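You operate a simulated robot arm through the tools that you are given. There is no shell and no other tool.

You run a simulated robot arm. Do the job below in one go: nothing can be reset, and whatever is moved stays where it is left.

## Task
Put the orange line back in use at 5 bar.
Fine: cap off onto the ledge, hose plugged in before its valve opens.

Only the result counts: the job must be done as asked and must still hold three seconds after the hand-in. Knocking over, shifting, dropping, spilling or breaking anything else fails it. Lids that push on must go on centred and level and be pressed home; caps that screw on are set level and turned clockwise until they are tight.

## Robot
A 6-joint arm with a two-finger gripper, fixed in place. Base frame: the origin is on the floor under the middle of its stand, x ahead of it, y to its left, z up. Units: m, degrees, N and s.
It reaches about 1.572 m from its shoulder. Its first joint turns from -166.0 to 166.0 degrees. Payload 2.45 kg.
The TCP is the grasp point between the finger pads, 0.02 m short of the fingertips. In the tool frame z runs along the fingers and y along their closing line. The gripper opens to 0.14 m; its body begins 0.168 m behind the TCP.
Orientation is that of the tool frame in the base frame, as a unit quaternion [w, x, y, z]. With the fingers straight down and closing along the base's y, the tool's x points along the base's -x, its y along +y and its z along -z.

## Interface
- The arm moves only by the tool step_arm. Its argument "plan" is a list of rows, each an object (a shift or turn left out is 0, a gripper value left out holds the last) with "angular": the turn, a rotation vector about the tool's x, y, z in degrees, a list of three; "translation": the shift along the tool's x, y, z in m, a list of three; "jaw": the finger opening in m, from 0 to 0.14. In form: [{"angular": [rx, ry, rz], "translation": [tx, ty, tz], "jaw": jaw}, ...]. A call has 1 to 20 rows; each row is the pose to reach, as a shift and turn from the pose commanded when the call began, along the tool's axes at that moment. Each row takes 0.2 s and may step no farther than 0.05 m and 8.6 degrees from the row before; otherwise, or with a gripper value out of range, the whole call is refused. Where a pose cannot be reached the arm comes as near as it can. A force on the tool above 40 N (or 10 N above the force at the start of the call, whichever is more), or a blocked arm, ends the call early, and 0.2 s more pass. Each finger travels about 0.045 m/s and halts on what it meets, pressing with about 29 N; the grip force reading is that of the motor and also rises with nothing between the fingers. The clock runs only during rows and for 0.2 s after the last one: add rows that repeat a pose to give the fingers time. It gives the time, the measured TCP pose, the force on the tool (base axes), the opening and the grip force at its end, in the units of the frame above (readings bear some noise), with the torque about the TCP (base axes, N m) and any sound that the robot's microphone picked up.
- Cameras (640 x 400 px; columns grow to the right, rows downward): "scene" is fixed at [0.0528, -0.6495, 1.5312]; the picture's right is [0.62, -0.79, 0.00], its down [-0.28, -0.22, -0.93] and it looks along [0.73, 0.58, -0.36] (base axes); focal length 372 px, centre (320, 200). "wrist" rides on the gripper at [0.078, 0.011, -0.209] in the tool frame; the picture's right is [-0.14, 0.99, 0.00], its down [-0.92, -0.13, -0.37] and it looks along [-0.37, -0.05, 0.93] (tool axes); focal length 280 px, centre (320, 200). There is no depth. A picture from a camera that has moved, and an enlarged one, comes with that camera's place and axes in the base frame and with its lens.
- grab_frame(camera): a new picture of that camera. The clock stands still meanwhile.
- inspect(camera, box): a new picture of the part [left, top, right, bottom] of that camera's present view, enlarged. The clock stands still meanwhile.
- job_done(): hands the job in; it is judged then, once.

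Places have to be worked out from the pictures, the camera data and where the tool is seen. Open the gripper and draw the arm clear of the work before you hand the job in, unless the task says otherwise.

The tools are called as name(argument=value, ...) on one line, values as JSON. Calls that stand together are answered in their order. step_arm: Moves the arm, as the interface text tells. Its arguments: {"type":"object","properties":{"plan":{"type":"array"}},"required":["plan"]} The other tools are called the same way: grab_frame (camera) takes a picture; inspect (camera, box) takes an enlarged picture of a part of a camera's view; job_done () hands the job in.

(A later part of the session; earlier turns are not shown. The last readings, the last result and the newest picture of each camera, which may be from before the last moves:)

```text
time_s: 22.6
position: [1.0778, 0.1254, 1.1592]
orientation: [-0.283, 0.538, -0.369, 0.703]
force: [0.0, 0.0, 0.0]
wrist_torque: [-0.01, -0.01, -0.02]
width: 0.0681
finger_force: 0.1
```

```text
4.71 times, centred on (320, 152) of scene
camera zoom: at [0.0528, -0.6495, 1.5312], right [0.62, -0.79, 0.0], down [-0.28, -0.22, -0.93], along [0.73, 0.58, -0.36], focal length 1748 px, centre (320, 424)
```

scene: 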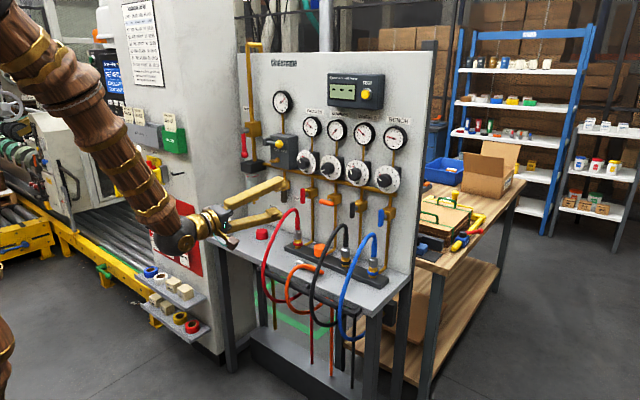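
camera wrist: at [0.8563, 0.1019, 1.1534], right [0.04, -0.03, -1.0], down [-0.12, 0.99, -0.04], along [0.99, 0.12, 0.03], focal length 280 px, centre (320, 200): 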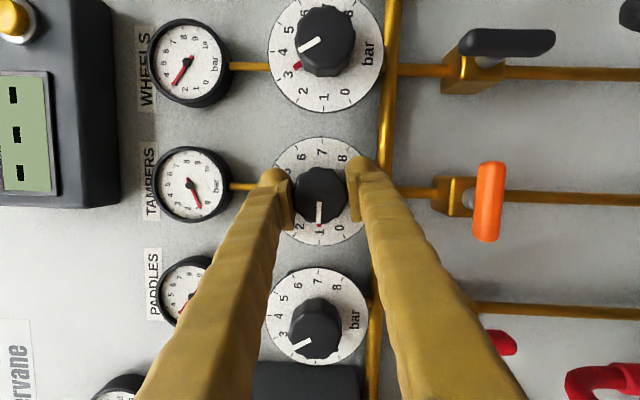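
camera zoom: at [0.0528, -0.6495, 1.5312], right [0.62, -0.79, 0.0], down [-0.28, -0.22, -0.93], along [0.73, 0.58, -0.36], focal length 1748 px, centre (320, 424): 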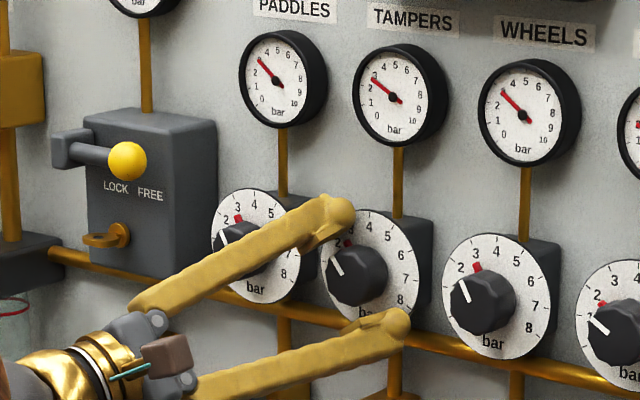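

Well centred; dial reads about 2.6. I re-grip and turn about 71° more clockwise toward 5.

step_arm(plan=[{"jaw": 0.03}, {"jaw": 0.03}, {"jaw": 0.03}, {"jaw": 0.03}, {"angular": [-1.225, 0, 4.572]}, {"angular": [-2.45, 0, 9.144]}, {"angular": [-3.675, 0, 13.716]}, {"angular": [-4.9, 0, 18.288]}, {"angular": [-6.125, 0, 22.86]}, {"angular": [-7.35, 0, 27.432]}, {"angular": [-8.575, 0, 32.004]}, {"angular": [-9.8, 0, 36.576]}, {"angular": [-11.025, 0, 41.148]}, {"angular": [-12.25, 0, 45.72]}, {"angular": [-13.475, 0, 50.292]}, {"angular": [-14.7, 0, 54.864]}, {"angular": [-15.925, 0, 59.436]}, {"angular": [-17.15, 0, 64.008]}, {"angular": [-18.37, 0, 68.58]}, {"angular": [-18.37, 0, 68.58]}])

inspect(camera="wrist", box=[220, 100, 420, 260])

inspect(camera="scene", box=[310, 110, 370, 195])

```text
time_s: 26.8
position: [1.0778, 0.1264, 1.1597]
orientation: [0.543, -0.274, 0.708, -0.358]
force: [4.6, -1.8, 1.6]
wrist_torque: [0.03, 0.1, 0.0]
width: 0.0426
finger_force: 44.9
```

```text
2.50 times, centred on (320, 180) of wrist
camera zoom: at [0.8563, 0.1143, 1.1394], right [0.04, 0.7, -0.72], down [-0.12, 0.72, 0.69], along [0.99, 0.06, 0.11], focal length 701 px, centre (320, 250)
```

zoom: 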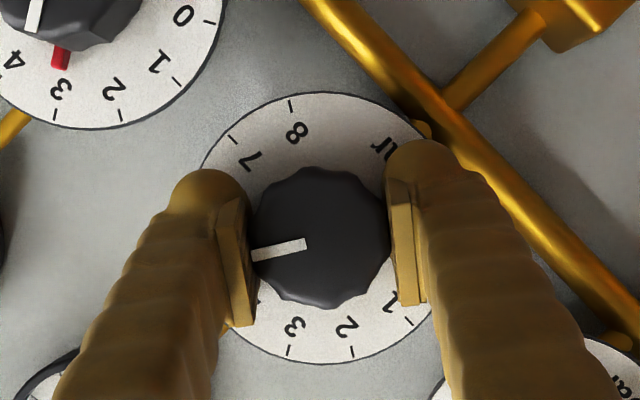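

```text
4.71 times, centred on (340, 152) of scene
camera zoom: at [0.0528, -0.6495, 1.5312], right [0.62, -0.79, 0.0], down [-0.28, -0.22, -0.93], along [0.73, 0.58, -0.36], focal length 1748 px, centre (226, 424)
```

zoom: 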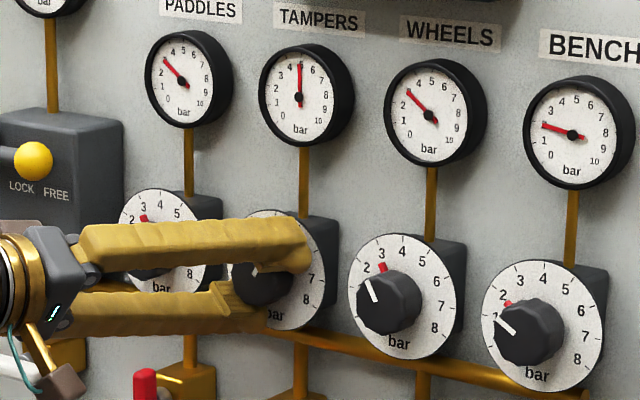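

The TAMPERS gauge now points close to 5. I open the fingers and check both dial and gauge closely.

step_arm(plan=[{"jaw": 0.075}, {"jaw": 0.075}, {"jaw": 0.075}, {"jaw": 0.075}])

inspect(camera="wrist", box=[240, 130, 400, 260])

inspect(camera="scene", box=[320, 115, 360, 145])

grab_frame(camera="wrist")

```text
time_s: 27.8
position: [1.0775, 0.1257, 1.1603]
orientation: [0.544, -0.273, 0.708, -0.357]
force: [0.4, 0.2, -0.5]
wrist_torque: [0.01, 0.0, -0.01]
width: 0.075
finger_force: 0.1
```

```text
3.08 times, centred on (320, 195) of wrist
camera zoom: at [0.8561, 0.1148, 1.1395], right [0.04, 0.7, -0.72], down [-0.12, 0.72, 0.69], along [0.99, 0.06, 0.11], focal length 863 px, centre (320, 215)
```

zoom: 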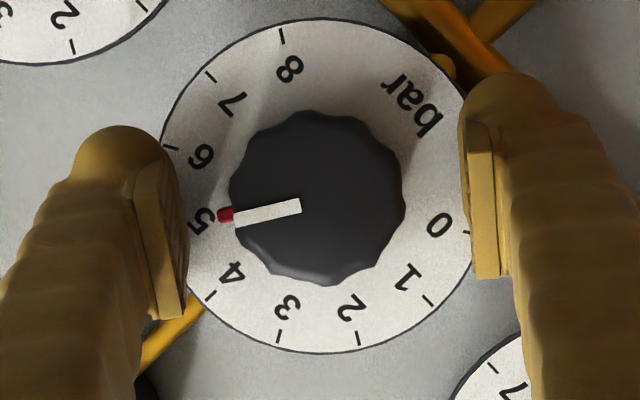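

```text
13.33 times, centred on (340, 130) of scene
camera zoom: at [0.0528, -0.6495, 1.5312], right [0.62, -0.79, 0.0], down [-0.28, -0.22, -0.93], along [0.73, 0.58, -0.36], focal length 4953 px, centre (53, 1133)
```

zoom: 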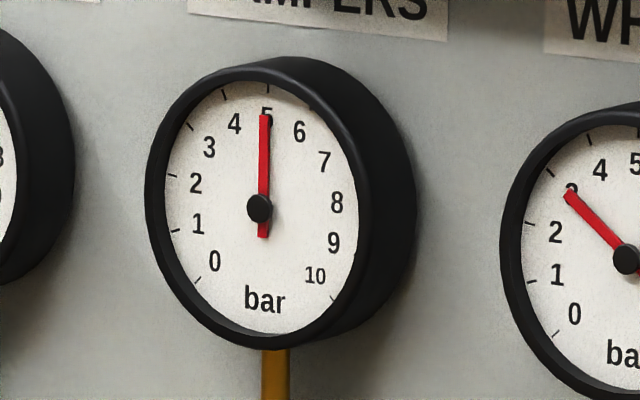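

```text
taken
camera wrist: at [0.8561, 0.1148, 1.1395], right [0.04, 0.7, -0.72], down [-0.12, 0.72, 0.69], along [0.99, 0.06, 0.11], focal length 280 px, centre (320, 200)
```

wrist: 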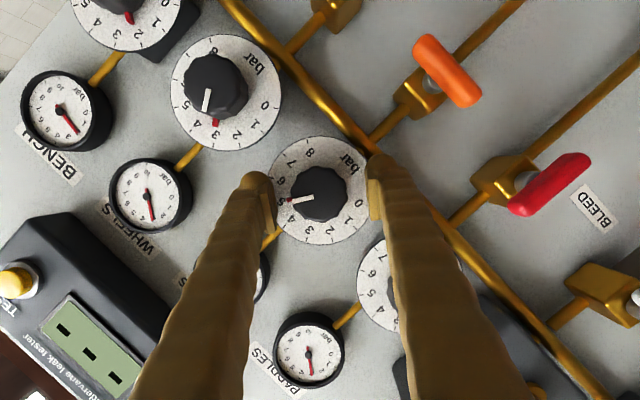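

The regulator pointer and gauge both read 5.0 bar. I retreat straight back from the knob and then roll/pitch the tool to look at the ledge.

step_arm(plan=[{"translation": [0.0104, 0, -0.0386]}, {"translation": [0.0207, 0, -0.0773]}, {"translation": [0.0311, 0, -0.1159]}, {"translation": [0.0414, 0, -0.1545]}, {"translation": [0.0414, 0, -0.1545]}])

grab_frame(camera="scene")

```text
time_s: 29.0
position: [0.9163, 0.1276, 1.159]
orientation: [0.545, -0.274, 0.708, -0.356]
force: [-0.9, -0.1, 0.9]
wrist_torque: [0.01, 0.04, -0.02]
width: 0.075
finger_force: 0.0
```

```text
taken
```

scene: 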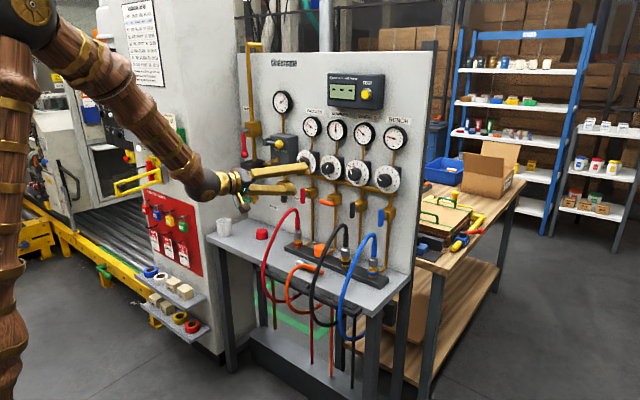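

Now I reorient to pitch 45° down, yaw 18°, fingers closing horizontally, at a stand-off up-and-back from the orange cap, to look at the ledge.

step_arm(plan=[{"translation": [0.00437, 0.01443, -0.0047], "angular": [-1.397, 4.0, 6.182]}, {"translation": [0.00873, 0.02887, -0.0094], "angular": [-2.793, 8.0, 12.364]}, {"translation": [0.0131, 0.0433, -0.0141], "angular": [-4.19, 12.0, 18.547]}, {"translation": [0.01747, 0.05773, -0.0188], "angular": [-5.587, 16.0, 24.729]}, {"translation": [0.02183, 0.07217, -0.0235], "angular": [-6.983, 20.0, 30.911]}, {"translation": [0.0262, 0.0866, -0.0282], "angular": [-8.38, 24.0, 37.093]}, {"translation": [0.03057, 0.10103, -0.0329], "angular": [-9.777, 28.0, 43.276]}, {"translation": [0.03493, 0.11547, -0.0376], "angular": [-11.173, 32.0, 49.458]}, {"translation": [0.0393, 0.1299, -0.0423], "angular": [-12.57, 36.0, 55.64]}, {"translation": [0.0393, 0.1299, -0.0423], "angular": [-12.57, 36.0, 55.64]}])

grab_frame(camera="wrist")

grab_frame(camera="scene")

```text
time_s: 31.2
position: [0.8671, 0.1817, 1.0377]
orientation: [0.377, 0.147, 0.913, -0.056]
force: [-0.1, -0.4, 0.2]
wrist_torque: [-0.01, 0.03, -0.01]
width: 0.075
finger_force: 0.1
```

```text
taken
camera wrist: at [0.678, 0.2529, 1.1318], right [0.4, 0.91, 0.11], down [0.33, -0.25, 0.91], along [0.86, -0.33, -0.4], focal length 280 px, centre (320, 200)
```

wrist: 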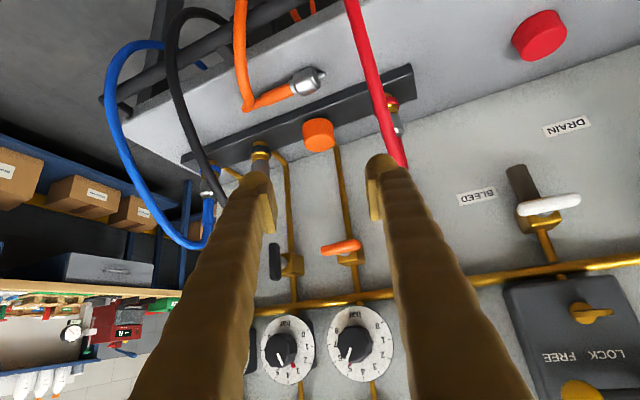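

```text
taken
```

scene: 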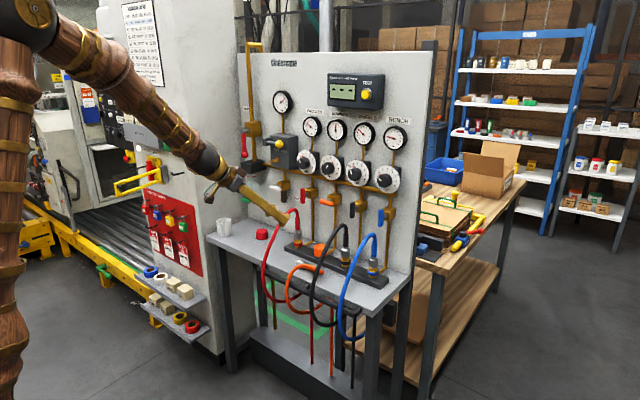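

Let me zoom on the cap, plug, and hoses from here.

inspect(camera="wrist", box=[220, 50, 440, 180])

inspect(camera="wrist", box=[280, 100, 360, 160])

inspect(camera="wrist", box=[230, 50, 340, 120])

inspect(camera="scene", box=[200, 190, 340, 300])

```text
2.91 times, centred on (330, 115) of wrist
camera zoom: at [0.678, 0.2529, 1.1318], right [0.4, 0.91, 0.11], down [0.33, -0.25, 0.91], along [0.86, -0.33, -0.4], focal length 816 px, centre (291, 447)
```

zoom: 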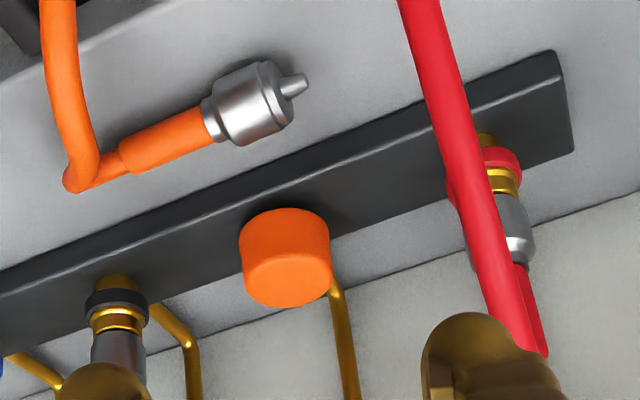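

```text
6.67 times, centred on (320, 130) of wrist
camera zoom: at [0.678, 0.2529, 1.1318], right [0.4, 0.91, 0.11], down [0.33, -0.25, 0.91], along [0.86, -0.33, -0.4], focal length 1869 px, centre (320, 667)
```

zoom: 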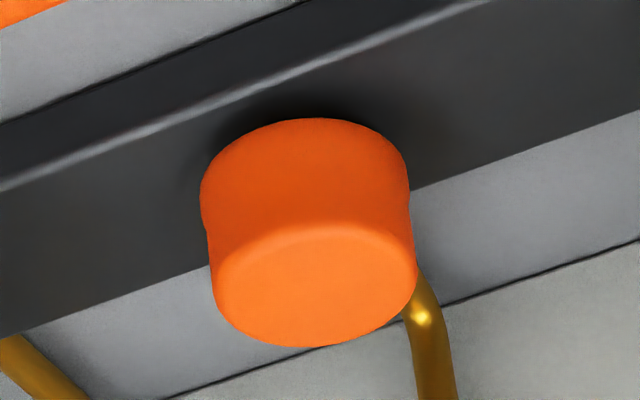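

```text
5.71 times, centred on (285, 85) of wrist
camera zoom: at [0.678, 0.2529, 1.1318], right [0.4, 0.91, 0.11], down [0.33, -0.25, 0.91], along [0.86, -0.33, -0.4], focal length 1602 px, centre (520, 857)
```

zoom: 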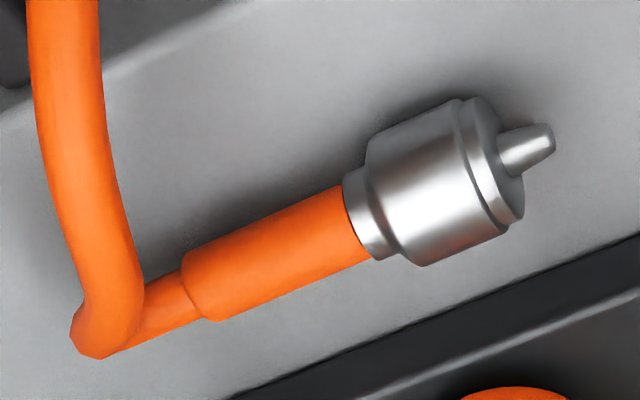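

```text
3.64 times, centred on (270, 245) of scene
camera zoom: at [0.0528, -0.6495, 1.5312], right [0.62, -0.79, 0.0], down [-0.28, -0.22, -0.93], along [0.73, 0.58, -0.36], focal length 1351 px, centre (502, 36)
```

zoom: 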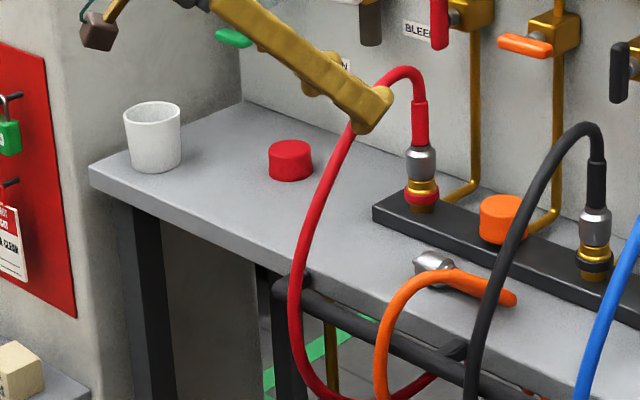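

Cap estimated with top centre near (1.035, 0.124, 0.866), about 51 mm wide; the plug lies along +y at about (0.945, 0.145, 0.827), and the red hose arches in the plane y≈0.238. I move in toward the cap by a path kept clear of the red hose, then re-check.

step_arm(plan=[{"translation": [-0.0029, -0.0162, 0.0298], "jaw": 0.072}, {"translation": [-0.0058, -0.0323, 0.0596]}, {"translation": [-0.0048, -0.025, 0.1074]}, {"translation": [-0.0038, -0.0176, 0.1552]}, {"translation": [-0.0038, -0.0176, 0.1552]}])

grab_frame(camera="wrist")

inspect(camera="wrist", box=[250, 80, 390, 220])

inspect(camera="scene", box=[240, 180, 380, 300])

```text
time_s: 32.4
position: [0.9691, 0.1303, 0.9302]
orientation: [0.377, 0.147, 0.913, -0.056]
force: [0.8, 0.5, -0.6]
wrist_torque: [-0.02, 0.01, -0.02]
width: 0.072
finger_force: 0.0
```

```text
taken
camera wrist: at [0.7801, 0.202, 1.0241], right [0.4, 0.91, 0.11], down [0.33, -0.25, 0.91], along [0.86, -0.33, -0.4], focal length 280 px, centre (320, 200)
```

wrist: 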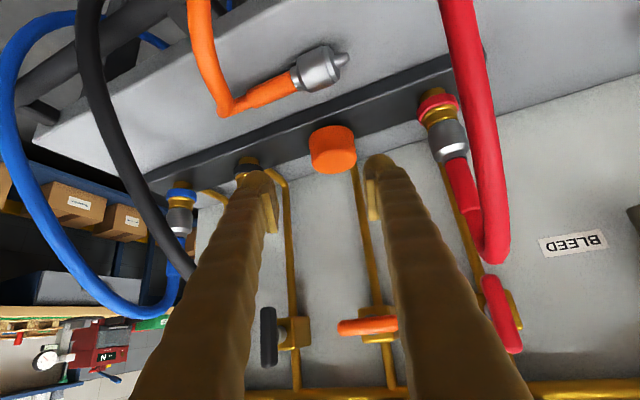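

```text
2.86 times, centred on (320, 150) of wrist
camera zoom: at [0.7801, 0.202, 1.0241], right [0.4, 0.91, 0.11], down [0.33, -0.25, 0.91], along [0.86, -0.33, -0.4], focal length 801 px, centre (320, 343)
```

zoom: 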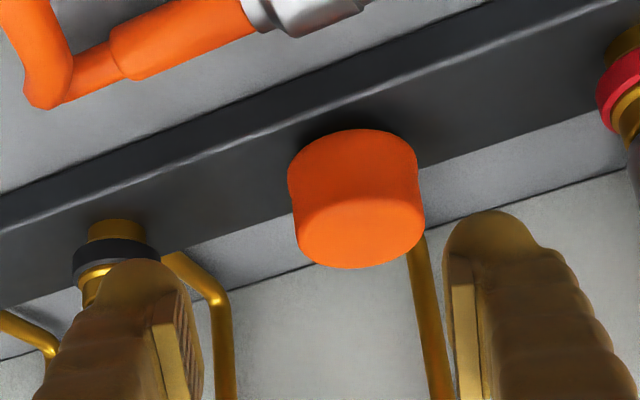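

```text
3.33 times, centred on (310, 240) of scene
camera zoom: at [0.0528, -0.6495, 1.5312], right [0.62, -0.79, 0.0], down [-0.28, -0.22, -0.93], along [0.73, 0.58, -0.36], focal length 1238 px, centre (353, 67)
```

zoom: 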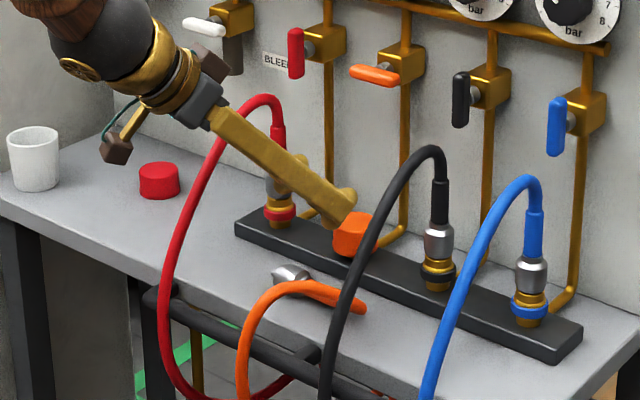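

Refined cap top centre (1.0355, 0.125, 0.864). I advance the fingers around the cap.

step_arm(plan=[{"translation": [0.0008, 0.0051, 0.0312]}, {"translation": [0.0017, 0.0103, 0.0625]}, {"translation": [0.0025, 0.0154, 0.0937]}, {"translation": [0.0025, 0.0154, 0.0937]}])

grab_frame(camera="wrist")

inspect(camera="scene", box=[270, 200, 380, 290])

```text
time_s: 33.4
position: [1.0368, 0.1255, 0.8612]
orientation: [0.378, 0.146, 0.912, -0.055]
force: [0.6, -1.8, -0.7]
wrist_torque: [0.01, -0.03, -0.02]
width: 0.0723
finger_force: 0.1
```

```text
taken
camera wrist: at [0.8471, 0.1973, 0.9554], right [0.4, 0.91, 0.11], down [0.33, -0.25, 0.91], along [0.86, -0.33, -0.4], focal length 280 px, centre (320, 200)
```

wrist: 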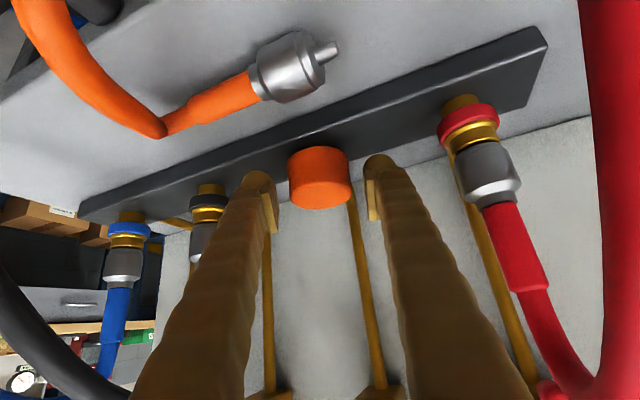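

```text
4.44 times, centred on (325, 245) of scene
camera zoom: at [0.0528, -0.6495, 1.5312], right [0.62, -0.79, 0.0], down [-0.28, -0.22, -0.93], along [0.73, 0.58, -0.36], focal length 1651 px, centre (298, 0)
```

zoom: 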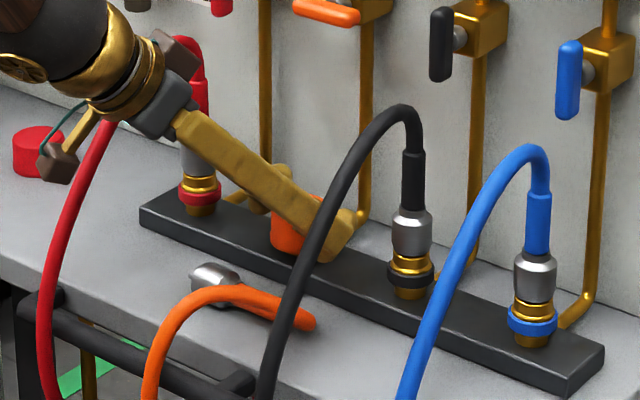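

The cap sits centred between the fingers. Closing on it.

step_arm(plan=[{"jaw": 0.035}, {"jaw": 0.035}, {"jaw": 0.035}, {"jaw": 0.035}])

inspect(camera="wrist", box=[220, 120, 420, 260])

```text
time_s: 34.4
position: [1.0368, 0.1261, 0.8614]
orientation: [0.378, 0.147, 0.912, -0.056]
force: [0.9, -0.2, 0.5]
wrist_torque: [-0.01, 0.02, -0.01]
width: 0.0559
finger_force: 29.1
```

```text
2.86 times, centred on (320, 190) of wrist
camera zoom: at [0.8469, 0.1972, 0.9555], right [0.4, 0.91, 0.11], down [0.33, -0.25, 0.91], along [0.86, -0.33, -0.4], focal length 801 px, centre (320, 229)
```

zoom: 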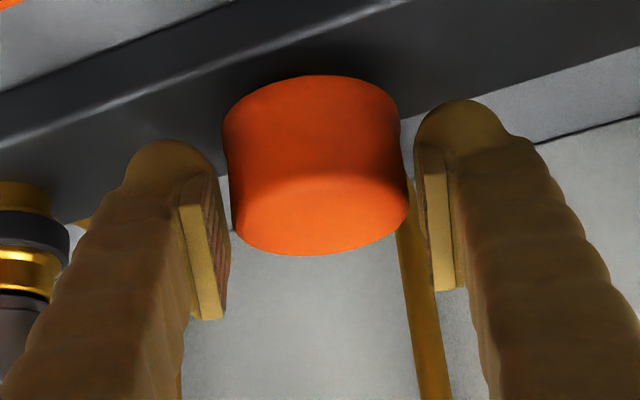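

Held at 56 mm. Now I pull straight up gently to see whether it comes off.

step_arm(plan=[{"translation": [-0.0035, 0, -0.0035]}, {"translation": [-0.0071, 0, -0.0071]}, {"translation": [-0.0106, 0, -0.0106]}, {"translation": [-0.0141, 0, -0.0141]}, {"translation": [-0.0141, 0, -0.0141]}])

inspect(camera="wrist", box=[220, 120, 420, 260])

inspect(camera="scene", box=[270, 200, 380, 290])

```text
time_s: 35.6
position: [1.035, 0.1251, 0.8831]
orientation: [0.378, 0.146, 0.912, -0.056]
force: [-0.4, -0.4, 0.2]
wrist_torque: [0.0, 0.0, 0.0]
width: 0.0556
finger_force: 29.2
```

```text
2.86 times, centred on (320, 190) of wrist
camera zoom: at [0.8461, 0.1972, 0.9776], right [0.4, 0.91, 0.11], down [0.33, -0.25, 0.91], along [0.86, -0.33, -0.4], focal length 801 px, centre (320, 229)
```

zoom: 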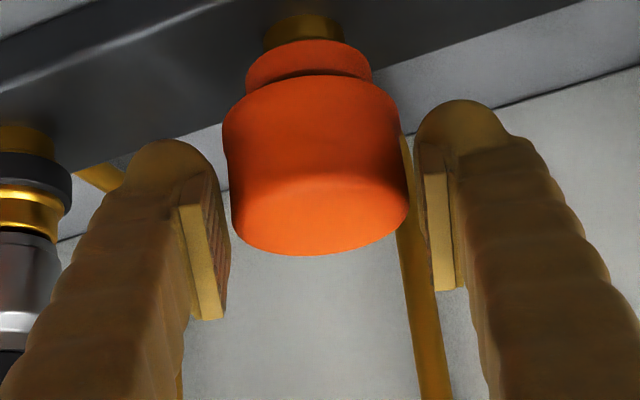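

```text
4.44 times, centred on (325, 245) of scene
camera zoom: at [0.0528, -0.6495, 1.5312], right [0.62, -0.79, 0.0], down [-0.28, -0.22, -0.93], along [0.73, 0.58, -0.36], focal length 1651 px, centre (298, 0)
```

zoom: 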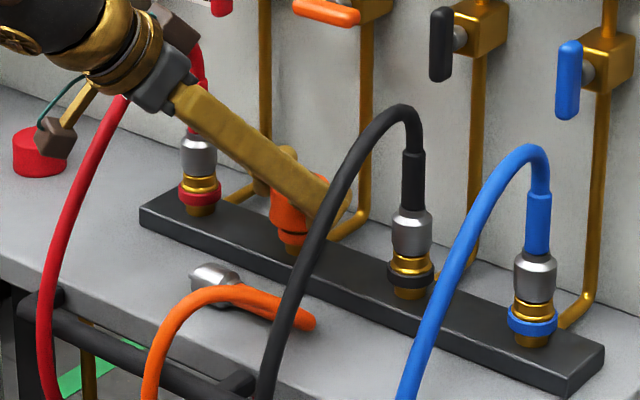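

The cap lifts off freely, exposing the orange-ringed socket. I raise it, back away from the valve handle, and climb above the red hose.

step_arm(plan=[{"translation": [-0.0141, 0, -0.0141]}, {"translation": [-0.0318, 0, -0.0318]}, {"translation": [-0.0362, -0.0077, -0.0698]}, {"translation": [-0.0373, -0.017, -0.1112]}, {"translation": [-0.0407, -0.0215, -0.1573]}, {"translation": [-0.0578, -0.0214, -0.1968]}, {"translation": [-0.0804, -0.0119, -0.2237]}, {"translation": [-0.0804, -0.0119, -0.2237]}])

grab_frame(camera="wrist")

grab_frame(camera="scene")

```text
time_s: 37.4
position: [0.9355, 0.1448, 1.0995]
orientation: [0.378, 0.147, 0.912, -0.057]
force: [0.1, 0.6, 0.7]
wrist_torque: [0.01, 0.03, -0.01]
width: 0.0561
finger_force: 29.0
```

```text
taken
camera wrist: at [0.746, 0.2164, 1.1928], right [0.4, 0.91, 0.11], down [0.33, -0.25, 0.91], along [0.86, -0.33, -0.4], focal length 280 px, centre (320, 200)
```

wrist: 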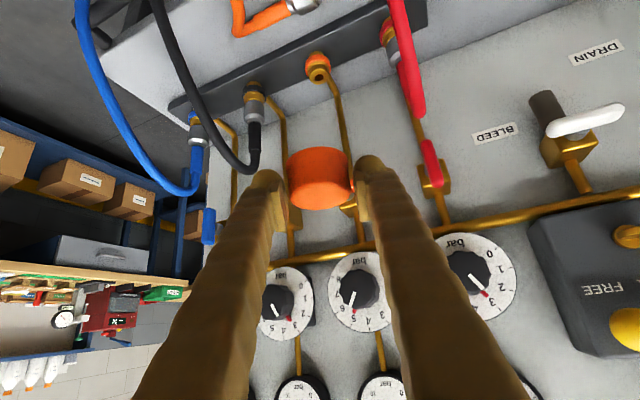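

```text
taken
```

scene: 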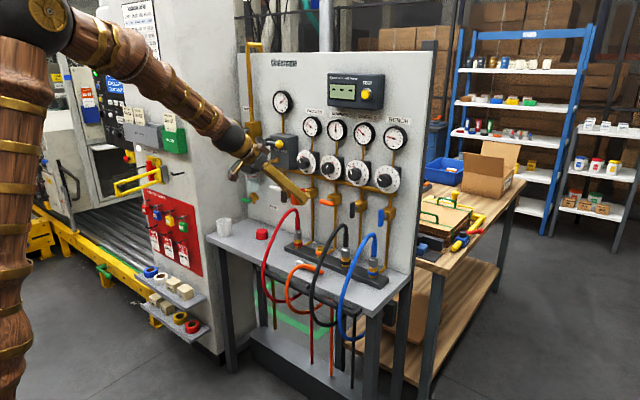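

Cap held securely. I carry it over the red hose to a free spot on the ledge near (0.955, 0.335) and lower most of the way.

step_arm(plan=[{"translation": [0.0088, 0.0467, -0.0055]}, {"translation": [0.0176, 0.0935, -0.0109]}, {"translation": [0.0264, 0.1402, -0.0164]}, {"translation": [0.0352, 0.1869, -0.0218]}, {"translation": [0.0706, 0.1869, 0.0136]}, {"translation": [0.1059, 0.1869, 0.0489]}, {"translation": [0.1413, 0.1869, 0.0843]}, {"translation": [0.1766, 0.1869, 0.1196]}, {"translation": [0.1766, 0.1869, 0.1196]}])

grab_frame(camera="wrist")

inspect(camera="scene", box=[200, 180, 340, 290])

```text
time_s: 39.4
position: [0.9532, 0.3355, 0.89]
orientation: [0.378, 0.147, 0.912, -0.056]
force: [-0.6, 0.7, -0.4]
wrist_torque: [0.0, 0.0, 0.01]
width: 0.0558
finger_force: 28.8
```

```text
taken
camera wrist: at [0.7643, 0.4071, 0.9844], right [0.4, 0.91, 0.11], down [0.33, -0.25, 0.91], along [0.86, -0.33, -0.4], focal length 280 px, centre (320, 200)
```

wrist: 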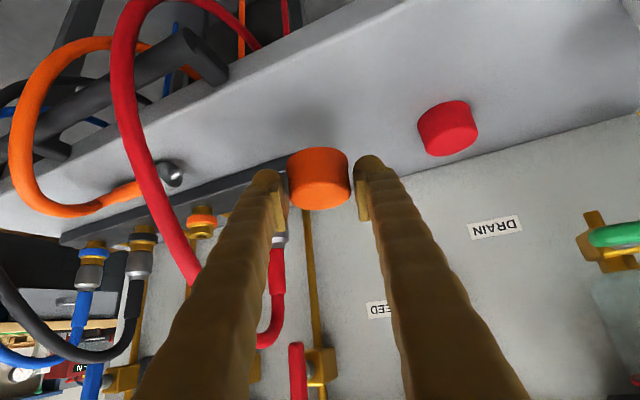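

```text
3.64 times, centred on (270, 235) of scene
camera zoom: at [0.0528, -0.6495, 1.5312], right [0.62, -0.79, 0.0], down [-0.28, -0.22, -0.93], along [0.73, 0.58, -0.36], focal length 1351 px, centre (502, 73)
```

zoom: 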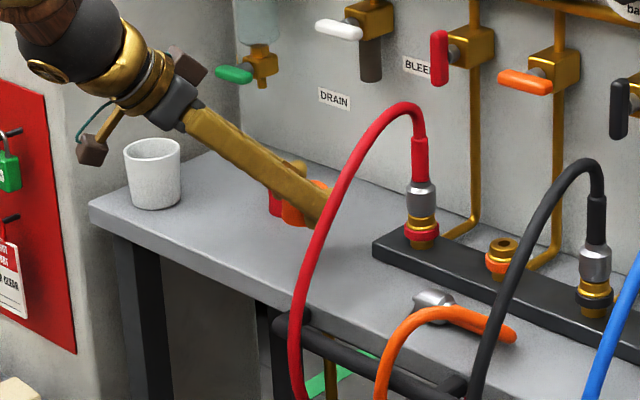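

Position looks good, clear of the red cap and hose. Lowering to just above the ledge.

step_arm(plan=[{"translation": [0.0159, 0, 0.0159]}, {"translation": [0.0304, 0, 0.0304]}, {"translation": [0.0318, 0, 0.0318]}, {"translation": [0.0332, 0, 0.0332]}, {"translation": [0.0346, 0, 0.0346]}, {"translation": [0.0346, 0, 0.0346]}])

inspect(camera="scene", box=[240, 210, 320, 270])

inspect(camera="wrist", box=[220, 100, 420, 240])

```text
time_s: 40.8
position: [0.9532, 0.3356, 0.842]
orientation: [0.378, 0.147, 0.913, -0.056]
force: [-0.2, -0.2, -0.3]
wrist_torque: [0.03, -0.01, 0.02]
width: 0.0555
finger_force: 29.0
```

```text
6.67 times, centred on (280, 240) of scene
camera zoom: at [0.0528, -0.6495, 1.5312], right [0.62, -0.79, 0.0], down [-0.28, -0.22, -0.93], along [0.73, 0.58, -0.36], focal length 2477 px, centre (587, -67)
```

zoom: 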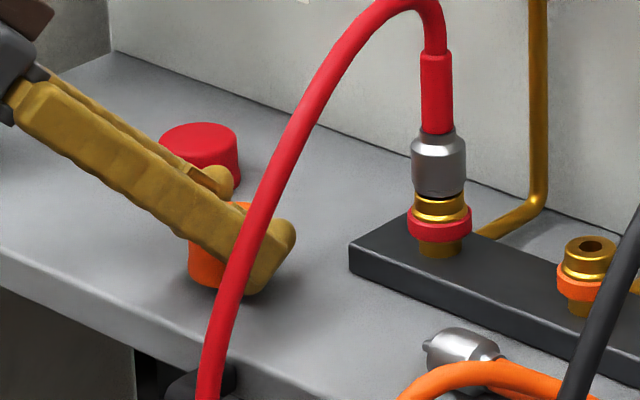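

```text
2.86 times, centred on (320, 170) of wrist
camera zoom: at [0.7649, 0.4079, 0.9358], right [0.4, 0.91, 0.11], down [0.33, -0.25, 0.91], along [0.86, -0.33, -0.4], focal length 801 px, centre (320, 286)
```

zoom: 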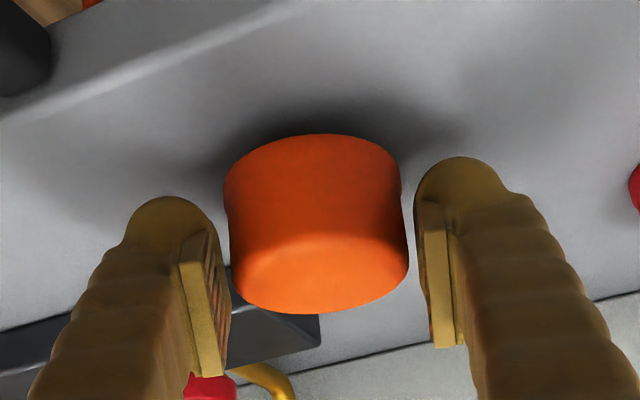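

Still free. Lowering in 1.5 mm steps to feel for contact.

step_arm(plan=[{"translation": [0.0011, 0, 0.0011]}, {"translation": [0.0021, 0, 0.0021]}, {"translation": [0.0032, 0, 0.0032]}, {"translation": [0.0042, 0, 0.0042]}])

inspect(camera="wrist", box=[220, 100, 420, 240])

```text
time_s: 41.8
position: [0.9547, 0.3368, 0.8365]
orientation: [0.378, 0.146, 0.912, -0.056]
force: [0.3, 0.9, 0.7]
wrist_torque: [-0.01, -0.04, 0.02]
width: 0.0558
finger_force: 29.1
```

```text
2.86 times, centred on (320, 170) of wrist
camera zoom: at [0.7652, 0.4079, 0.9297], right [0.4, 0.91, 0.11], down [0.33, -0.25, 0.91], along [0.86, -0.33, -0.4], focal length 801 px, centre (320, 286)
```

zoom: 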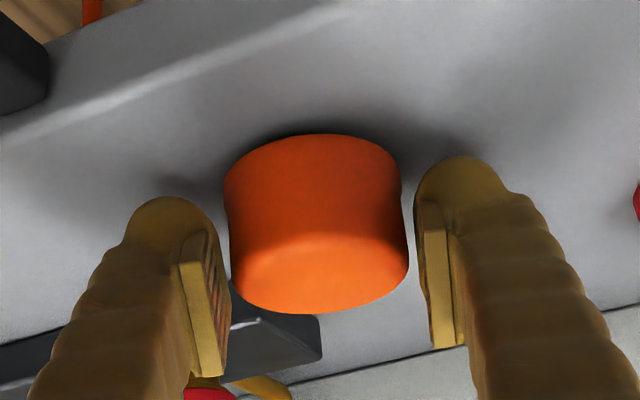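

No contact yet at z 0.8365; continuing down in 1 mm steps.

step_arm(plan=[{"translation": [0.0007, 0, 0.0007]}, {"translation": [0.0014, 0, 0.0014]}, {"translation": [0.0021, 0, 0.0021]}, {"translation": [0.0028, 0, 0.0028]}])

inspect(camera="wrist", box=[220, 100, 420, 240])

```text
time_s: 42.8
position: [0.9552, 0.3365, 0.8318]
orientation: [0.378, 0.146, 0.913, -0.056]
force: [-2.4, -0.4, 3.4]
wrist_torque: [-0.05, 0.07, -0.07]
width: 0.0556
finger_force: 28.8
```

```text
2.86 times, centred on (320, 170) of wrist
camera zoom: at [0.7652, 0.408, 0.9254], right [0.4, 0.91, 0.11], down [0.33, -0.25, 0.91], along [0.86, -0.33, -0.4], focal length 801 px, centre (320, 286)
```

zoom: 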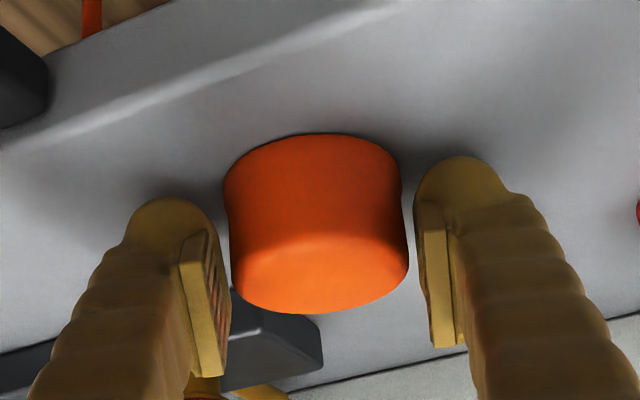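

Contact felt (3.4 N up). I open the fingers and back out along the tool axis.

step_arm(plan=[{"jaw": 0.062}, {"jaw": 0.07}, {"jaw": 0.078}, {"jaw": 0.078}, {"translation": [0, 0, -0.03]}, {"translation": [0, 0, -0.07]}, {"translation": [0, 0, -0.11]}, {"translation": [0, 0, -0.11]}])

grab_frame(camera="wrist")

inspect(camera="scene", box=[240, 200, 360, 290])

```text
time_s: 44.6
position: [0.8779, 0.3583, 0.9102]
orientation: [0.378, 0.147, 0.912, -0.056]
force: [0.5, 0.4, 0.3]
wrist_torque: [-0.01, 0.03, 0.01]
width: 0.0779
finger_force: 0.0
```

```text
taken
camera wrist: at [0.6903, 0.432, 1.0037], right [0.4, 0.91, 0.1], down [0.33, -0.25, 0.91], along [0.86, -0.33, -0.4], focal length 280 px, centre (320, 200)
```

wrist: 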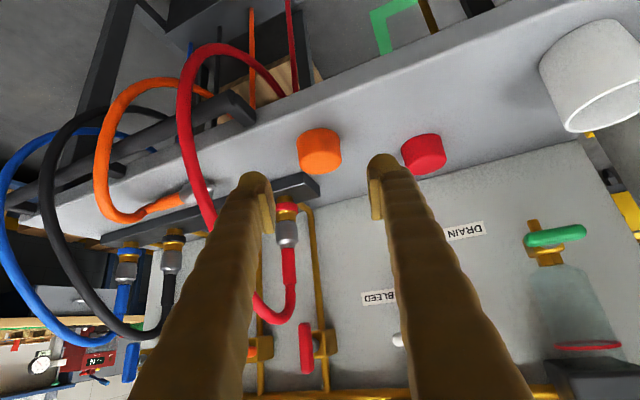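

```text
4.44 times, centred on (300, 245) of scene
camera zoom: at [0.0528, -0.6495, 1.5312], right [0.62, -0.79, 0.0], down [-0.28, -0.22, -0.93], along [0.73, 0.58, -0.36], focal length 1651 px, centre (409, 0)
```

zoom: 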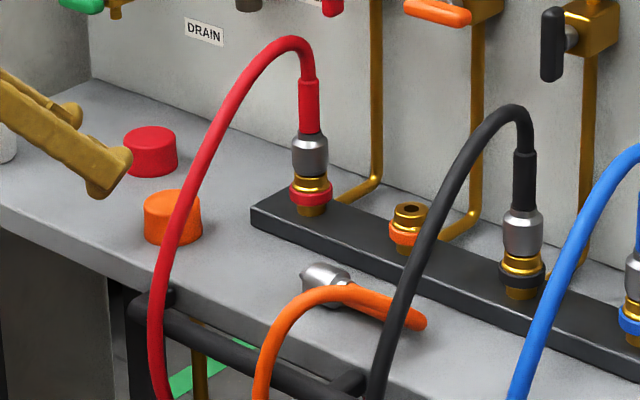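

The cap stands upright on the ledge. Next is the plug; I rise over the red hose and turn the tool so the fingers straddle the plug across its axis (closing roughly along x, leaning slightly to +y so the wrist stays in range), then look.

step_arm(plan=[{"translation": [-0.0268, -0.0023, -0.0369]}, {"translation": [-0.0536, -0.0047, -0.0738]}, {"translation": [-0.0803, -0.007, -0.1106]}, {"translation": [-0.1071, -0.0093, -0.1475]}, {"translation": [-0.1105, -0.0213, -0.1441], "angular": [-1.376, 1.245, -8.121]}, {"translation": [-0.114, -0.0333, -0.1406], "angular": [-2.752, 2.489, -16.242]}, {"translation": [-0.1174, -0.0453, -0.1372], "angular": [-4.128, 3.734, -24.362]}, {"translation": [-0.1209, -0.0573, -0.1337], "angular": [-5.505, 4.978, -32.483]}, {"translation": [-0.1243, -0.0693, -0.1303], "angular": [-6.881, 6.223, -40.604]}, {"translation": [-0.1278, -0.0813, -0.1268], "angular": [-8.257, 7.468, -48.725]}, {"translation": [-0.1312, -0.0934, -0.1234], "angular": [-9.633, 8.712, -56.845]}, {"translation": [-0.1347, -0.1054, -0.1199], "angular": [-11.009, 9.957, -64.966]}, {"translation": [-0.1381, -0.1174, -0.1165], "angular": [-12.385, 11.202, -73.087]}, {"translation": [-0.1416, -0.1294, -0.113], "angular": [-13.762, 12.446, -81.208]}, {"translation": [-0.145, -0.1414, -0.1096], "angular": [-15.138, 13.691, -89.328]}, {"translation": [-0.1485, -0.1534, -0.1061], "angular": [-16.514, 14.935, -97.449]}, {"translation": [-0.1519, -0.1654, -0.1027], "angular": [-17.89, 16.18, -105.57]}, {"translation": [-0.1519, -0.1654, -0.1027], "angular": [-17.89, 16.18, -105.57]}])

grab_frame(camera="wrist")

grab_frame(camera="scene")

```text
time_s: 48.4
position: [0.8609, 0.1899, 1.0881]
orientation: [0.086, -0.68, 0.702, -0.192]
force: [1.1, 0.4, 0.2]
wrist_torque: [0.03, 0.02, -0.03]
width: 0.0781
finger_force: 0.1
```

```text
taken
camera wrist: at [0.7672, 0.1441, 1.287], right [-0.91, 0.14, -0.4], down [0.03, 0.97, 0.26], along [0.42, 0.22, -0.88], focal length 280 px, centre (320, 200)
```

wrist: 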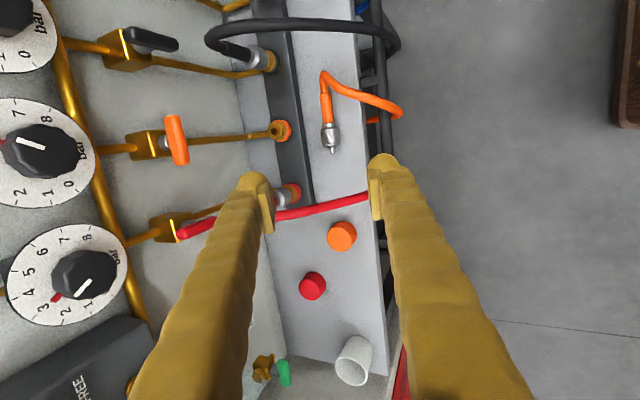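

```text
taken
```

scene: 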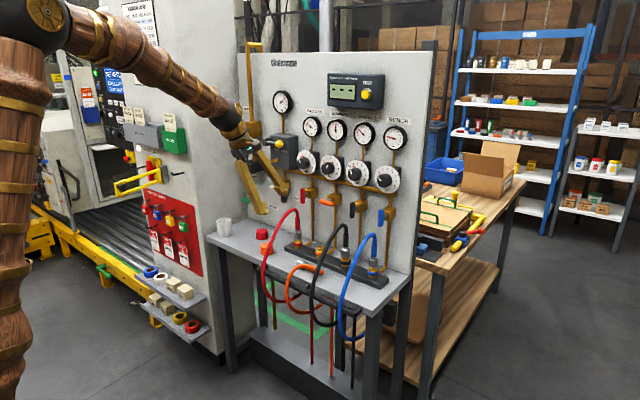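

Good top view of the plug, hose, socket, and both caps. Zooming in on the plug and socket for precise measurements.

inspect(camera="wrist", box=[290, 60, 420, 160])

inspect(camera="wrist", box=[230, 90, 350, 230])

```text
4.00 times, centred on (355, 110) of wrist
camera zoom: at [0.7672, 0.1441, 1.287], right [-0.91, 0.14, -0.4], down [0.03, 0.97, 0.26], along [0.42, 0.22, -0.88], focal length 1122 px, centre (180, 560)
```

zoom: 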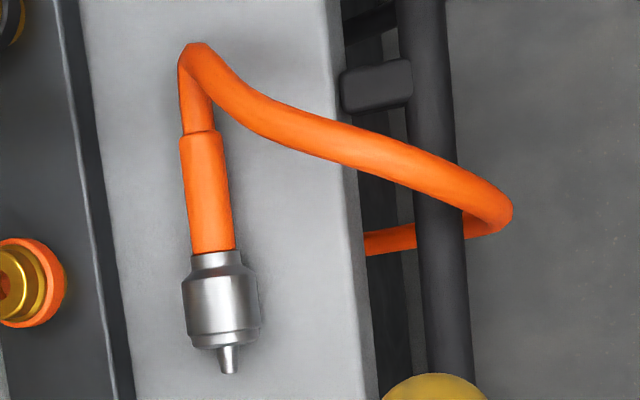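

```text
2.86 times, centred on (290, 160) of wrist
camera zoom: at [0.7672, 0.1441, 1.287], right [-0.91, 0.14, -0.4], down [0.03, 0.97, 0.26], along [0.42, 0.22, -0.88], focal length 801 px, centre (406, 314)
```

zoom: 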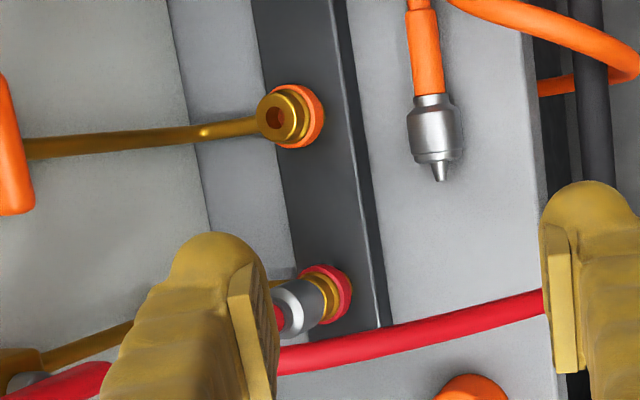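

Plug axis runs along +y at about (0.947, 0.145), coupler 33.5 mm thick, 38 mm long; socket at about (1.0365, 0.125), top z≈0.857. Inserting will need the wrist rolled a further −90°, so I test that roll range here in free space first.

step_arm(plan=[{"angular": [0, 0, -8.5]}, {"angular": [0, 0, -17]}, {"angular": [0, 0, -25.5]}, {"angular": [0, 0, -34]}, {"angular": [0, 0, -42.5]}, {"angular": [0, 0, -51]}, {"angular": [0, 0, -59.5]}, {"angular": [0, 0, -68]}, {"angular": [0, 0, -76.5]}, {"angular": [0, 0, -85]}, {"angular": [0, 0, -90]}, {"angular": [0, 0, -90]}])

grab_frame(camera="wrist")

```text
time_s: 51.0
position: [0.8627, 0.1901, 1.0884]
orientation: [0.075, 0.978, -0.016, 0.196]
force: [-0.7, 0.5, -0.4]
wrist_torque: [0.03, 0.04, 0.01]
width: 0.0779
finger_force: 0.1
```

```text
taken
camera wrist: at [0.8545, 0.2105, 1.3116], right [-0.19, -0.98, 0.09], down [-0.98, 0.18, -0.04], along [0.02, -0.09, -1.0], focal length 280 px, centre (320, 200)
```

wrist: 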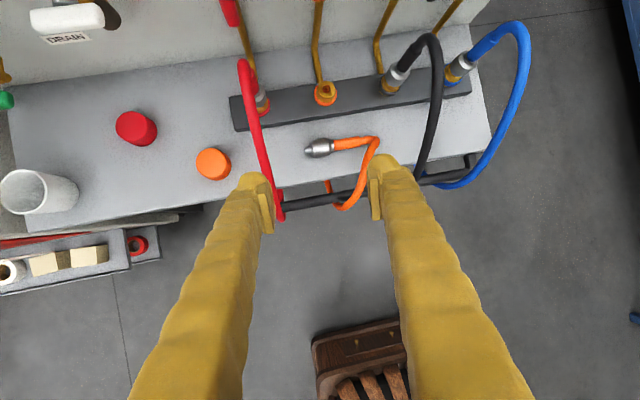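

The −180° roll is reachable, and this gives a near-vertical view. I measure the plug, socket and rail from here.

inspect(camera="wrist", box=[280, 60, 400, 220])

```text
2.50 times, centred on (340, 140) of wrist
camera zoom: at [0.8545, 0.2105, 1.3116], right [-0.19, -0.98, 0.09], down [-0.98, 0.18, -0.04], along [0.02, -0.09, -1.0], focal length 701 px, centre (270, 350)
```

zoom: 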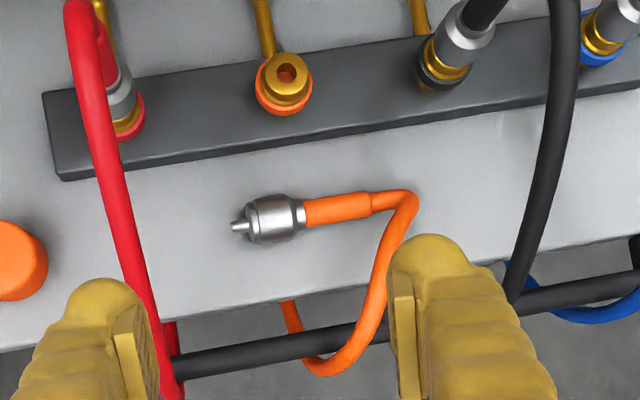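

Measurements agree: plug coupler centre ≈(0.950, 0.146, 0.8215), axis along +y; socket ≈(1.038, 0.1245); strip front edge x≈1.002, ledge edge x≈0.895, rail x≈0.86. I roll back and move to a stand-off directly over the coupler with a narrower jaw.

step_arm(plan=[{"translation": [0.00126, -0.00105, 0.01342], "angular": [-1.35, -0.8155, 7.854], "jaw": 0.048}, {"translation": [0.00253, -0.00211, 0.02684], "angular": [-2.7, -1.631, 15.707]}, {"translation": [0.00379, -0.00316, 0.04025], "angular": [-4.05, -2.446, 23.561]}, {"translation": [0.00505, -0.00422, 0.05367], "angular": [-5.4, -3.262, 31.415]}, {"translation": [0.00632, -0.00527, 0.06709], "angular": [-6.75, -4.077, 39.268]}, {"translation": [0.00758, -0.00633, 0.08051], "angular": [-8.1, -4.893, 47.122]}, {"translation": [0.00885, -0.00738, 0.09393], "angular": [-9.45, -5.708, 54.975]}, {"translation": [0.01011, -0.00844, 0.10735], "angular": [-10.8, -6.524, 62.829]}, {"translation": [0.01137, -0.00949, 0.12076], "angular": [-12.15, -7.339, 70.683]}, {"translation": [0.01264, -0.01055, 0.13418], "angular": [-13.5, -8.155, 78.536]}, {"translation": [0.0139, -0.0116, 0.1476], "angular": [-14.85, -8.97, 86.39]}, {"translation": [0.0139, -0.0116, 0.1476], "angular": [-14.85, -8.97, 86.39]}])

grab_frame(camera="wrist")

inspect(camera="wrist", box=[250, 90, 400, 220])

inspect(camera="scene", box=[230, 180, 360, 290])

```text
time_s: 53.6
position: [0.9337, 0.1788, 0.9574]
orientation: [-0.033, -0.696, 0.707, -0.121]
force: [0.3, 0.5, -0.7]
wrist_torque: [0.0, 0.01, -0.03]
width: 0.0481
finger_force: 0.0
```

```text
taken
camera wrist: at [0.8947, 0.1471, 1.1765], right [-0.98, 0.14, -0.15], down [0.11, 0.98, 0.18], along [0.17, 0.15, -0.97], focal length 280 px, centre (320, 200)
```

wrist: 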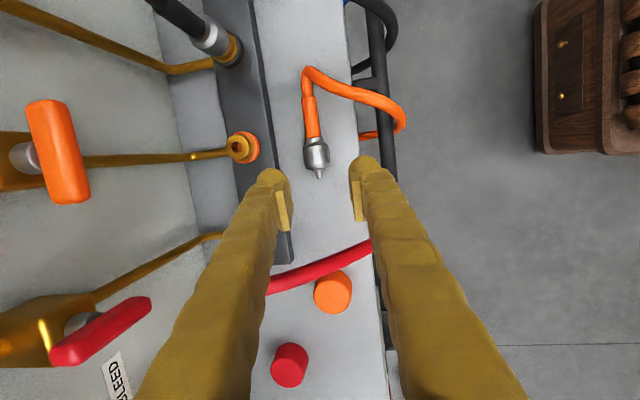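

```text
3.08 times, centred on (325, 155) of wrist
camera zoom: at [0.8947, 0.1471, 1.1765], right [-0.98, 0.14, -0.15], down [0.11, 0.98, 0.18], along [0.17, 0.15, -0.97], focal length 863 px, centre (305, 338)
```

zoom: 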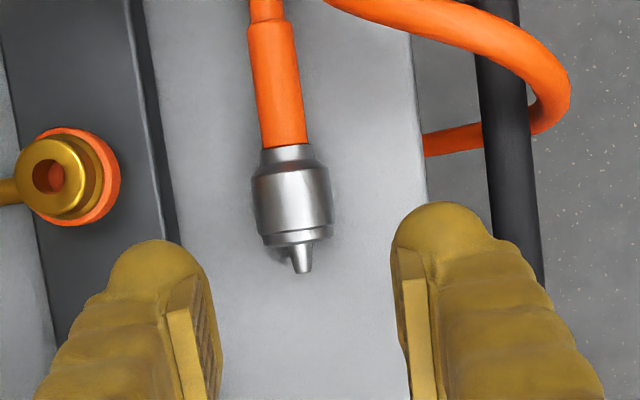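

```text
3.64 times, centred on (295, 235) of scene
camera zoom: at [0.0528, -0.6495, 1.5312], right [0.62, -0.79, 0.0], down [-0.28, -0.22, -0.93], along [0.73, 0.58, -0.36], focal length 1351 px, centre (411, 73)
```

zoom: 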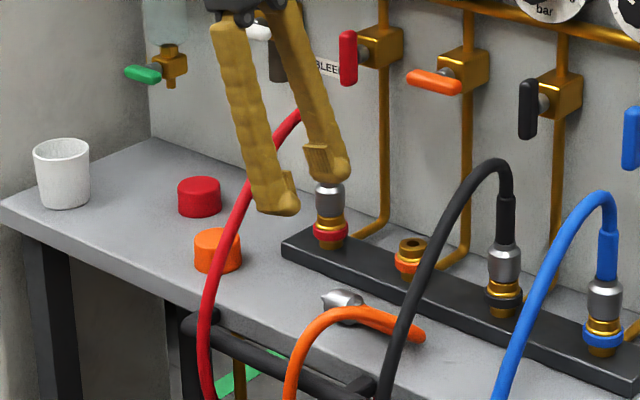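

Plug is seen at about (0.9535, 0.146). I descend along the tool axis to just above the coupler and re-check.

step_arm(plan=[{"translation": [0.0003, -0.0015, 0.035], "jaw": 0.046}, {"translation": [0.0005, -0.0025, 0.07]}, {"translation": [0.0006, -0.0029, 0.095]}, {"translation": [0.0006, -0.0029, 0.095]}])

inspect(camera="wrist", box=[250, 110, 400, 240])

inspect(camera="scene", box=[260, 200, 360, 285])

```text
time_s: 54.6
position: [0.947, 0.1571, 0.867]
orientation: [-0.033, -0.696, 0.707, -0.12]
force: [0.1, 0.0, -0.5]
wrist_torque: [0.01, -0.03, 0.02]
width: 0.0463
finger_force: 0.0
```

```text
3.08 times, centred on (325, 175) of wrist
camera zoom: at [0.9099, 0.1252, 1.0865], right [-0.98, 0.14, -0.15], down [0.11, 0.98, 0.18], along [0.17, 0.15, -0.97], focal length 863 px, centre (305, 277)
```

zoom: 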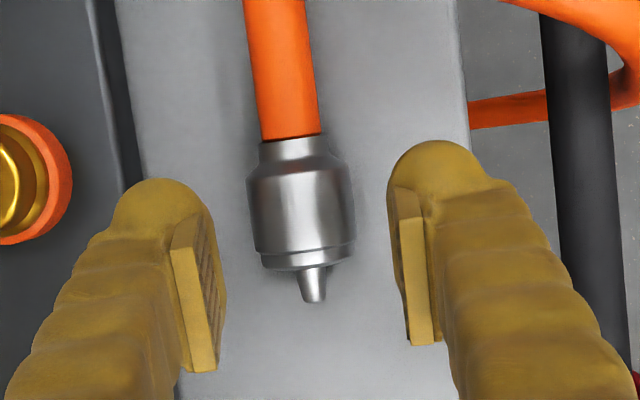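

```text
4.71 times, centred on (310, 242) of scene
camera zoom: at [0.0528, -0.6495, 1.5312], right [0.62, -0.79, 0.0], down [-0.28, -0.22, -0.93], along [0.73, 0.58, -0.36], focal length 1748 px, centre (367, 0)
```

zoom: 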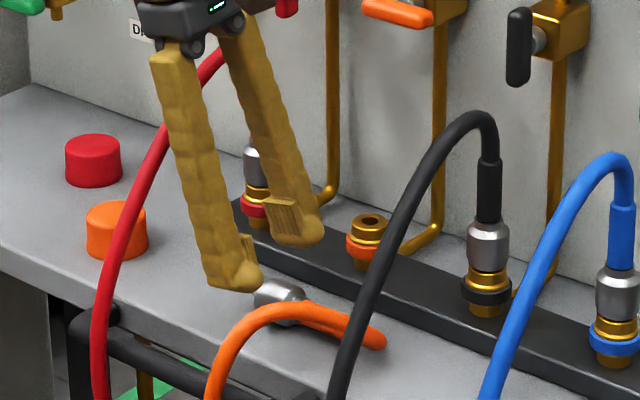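

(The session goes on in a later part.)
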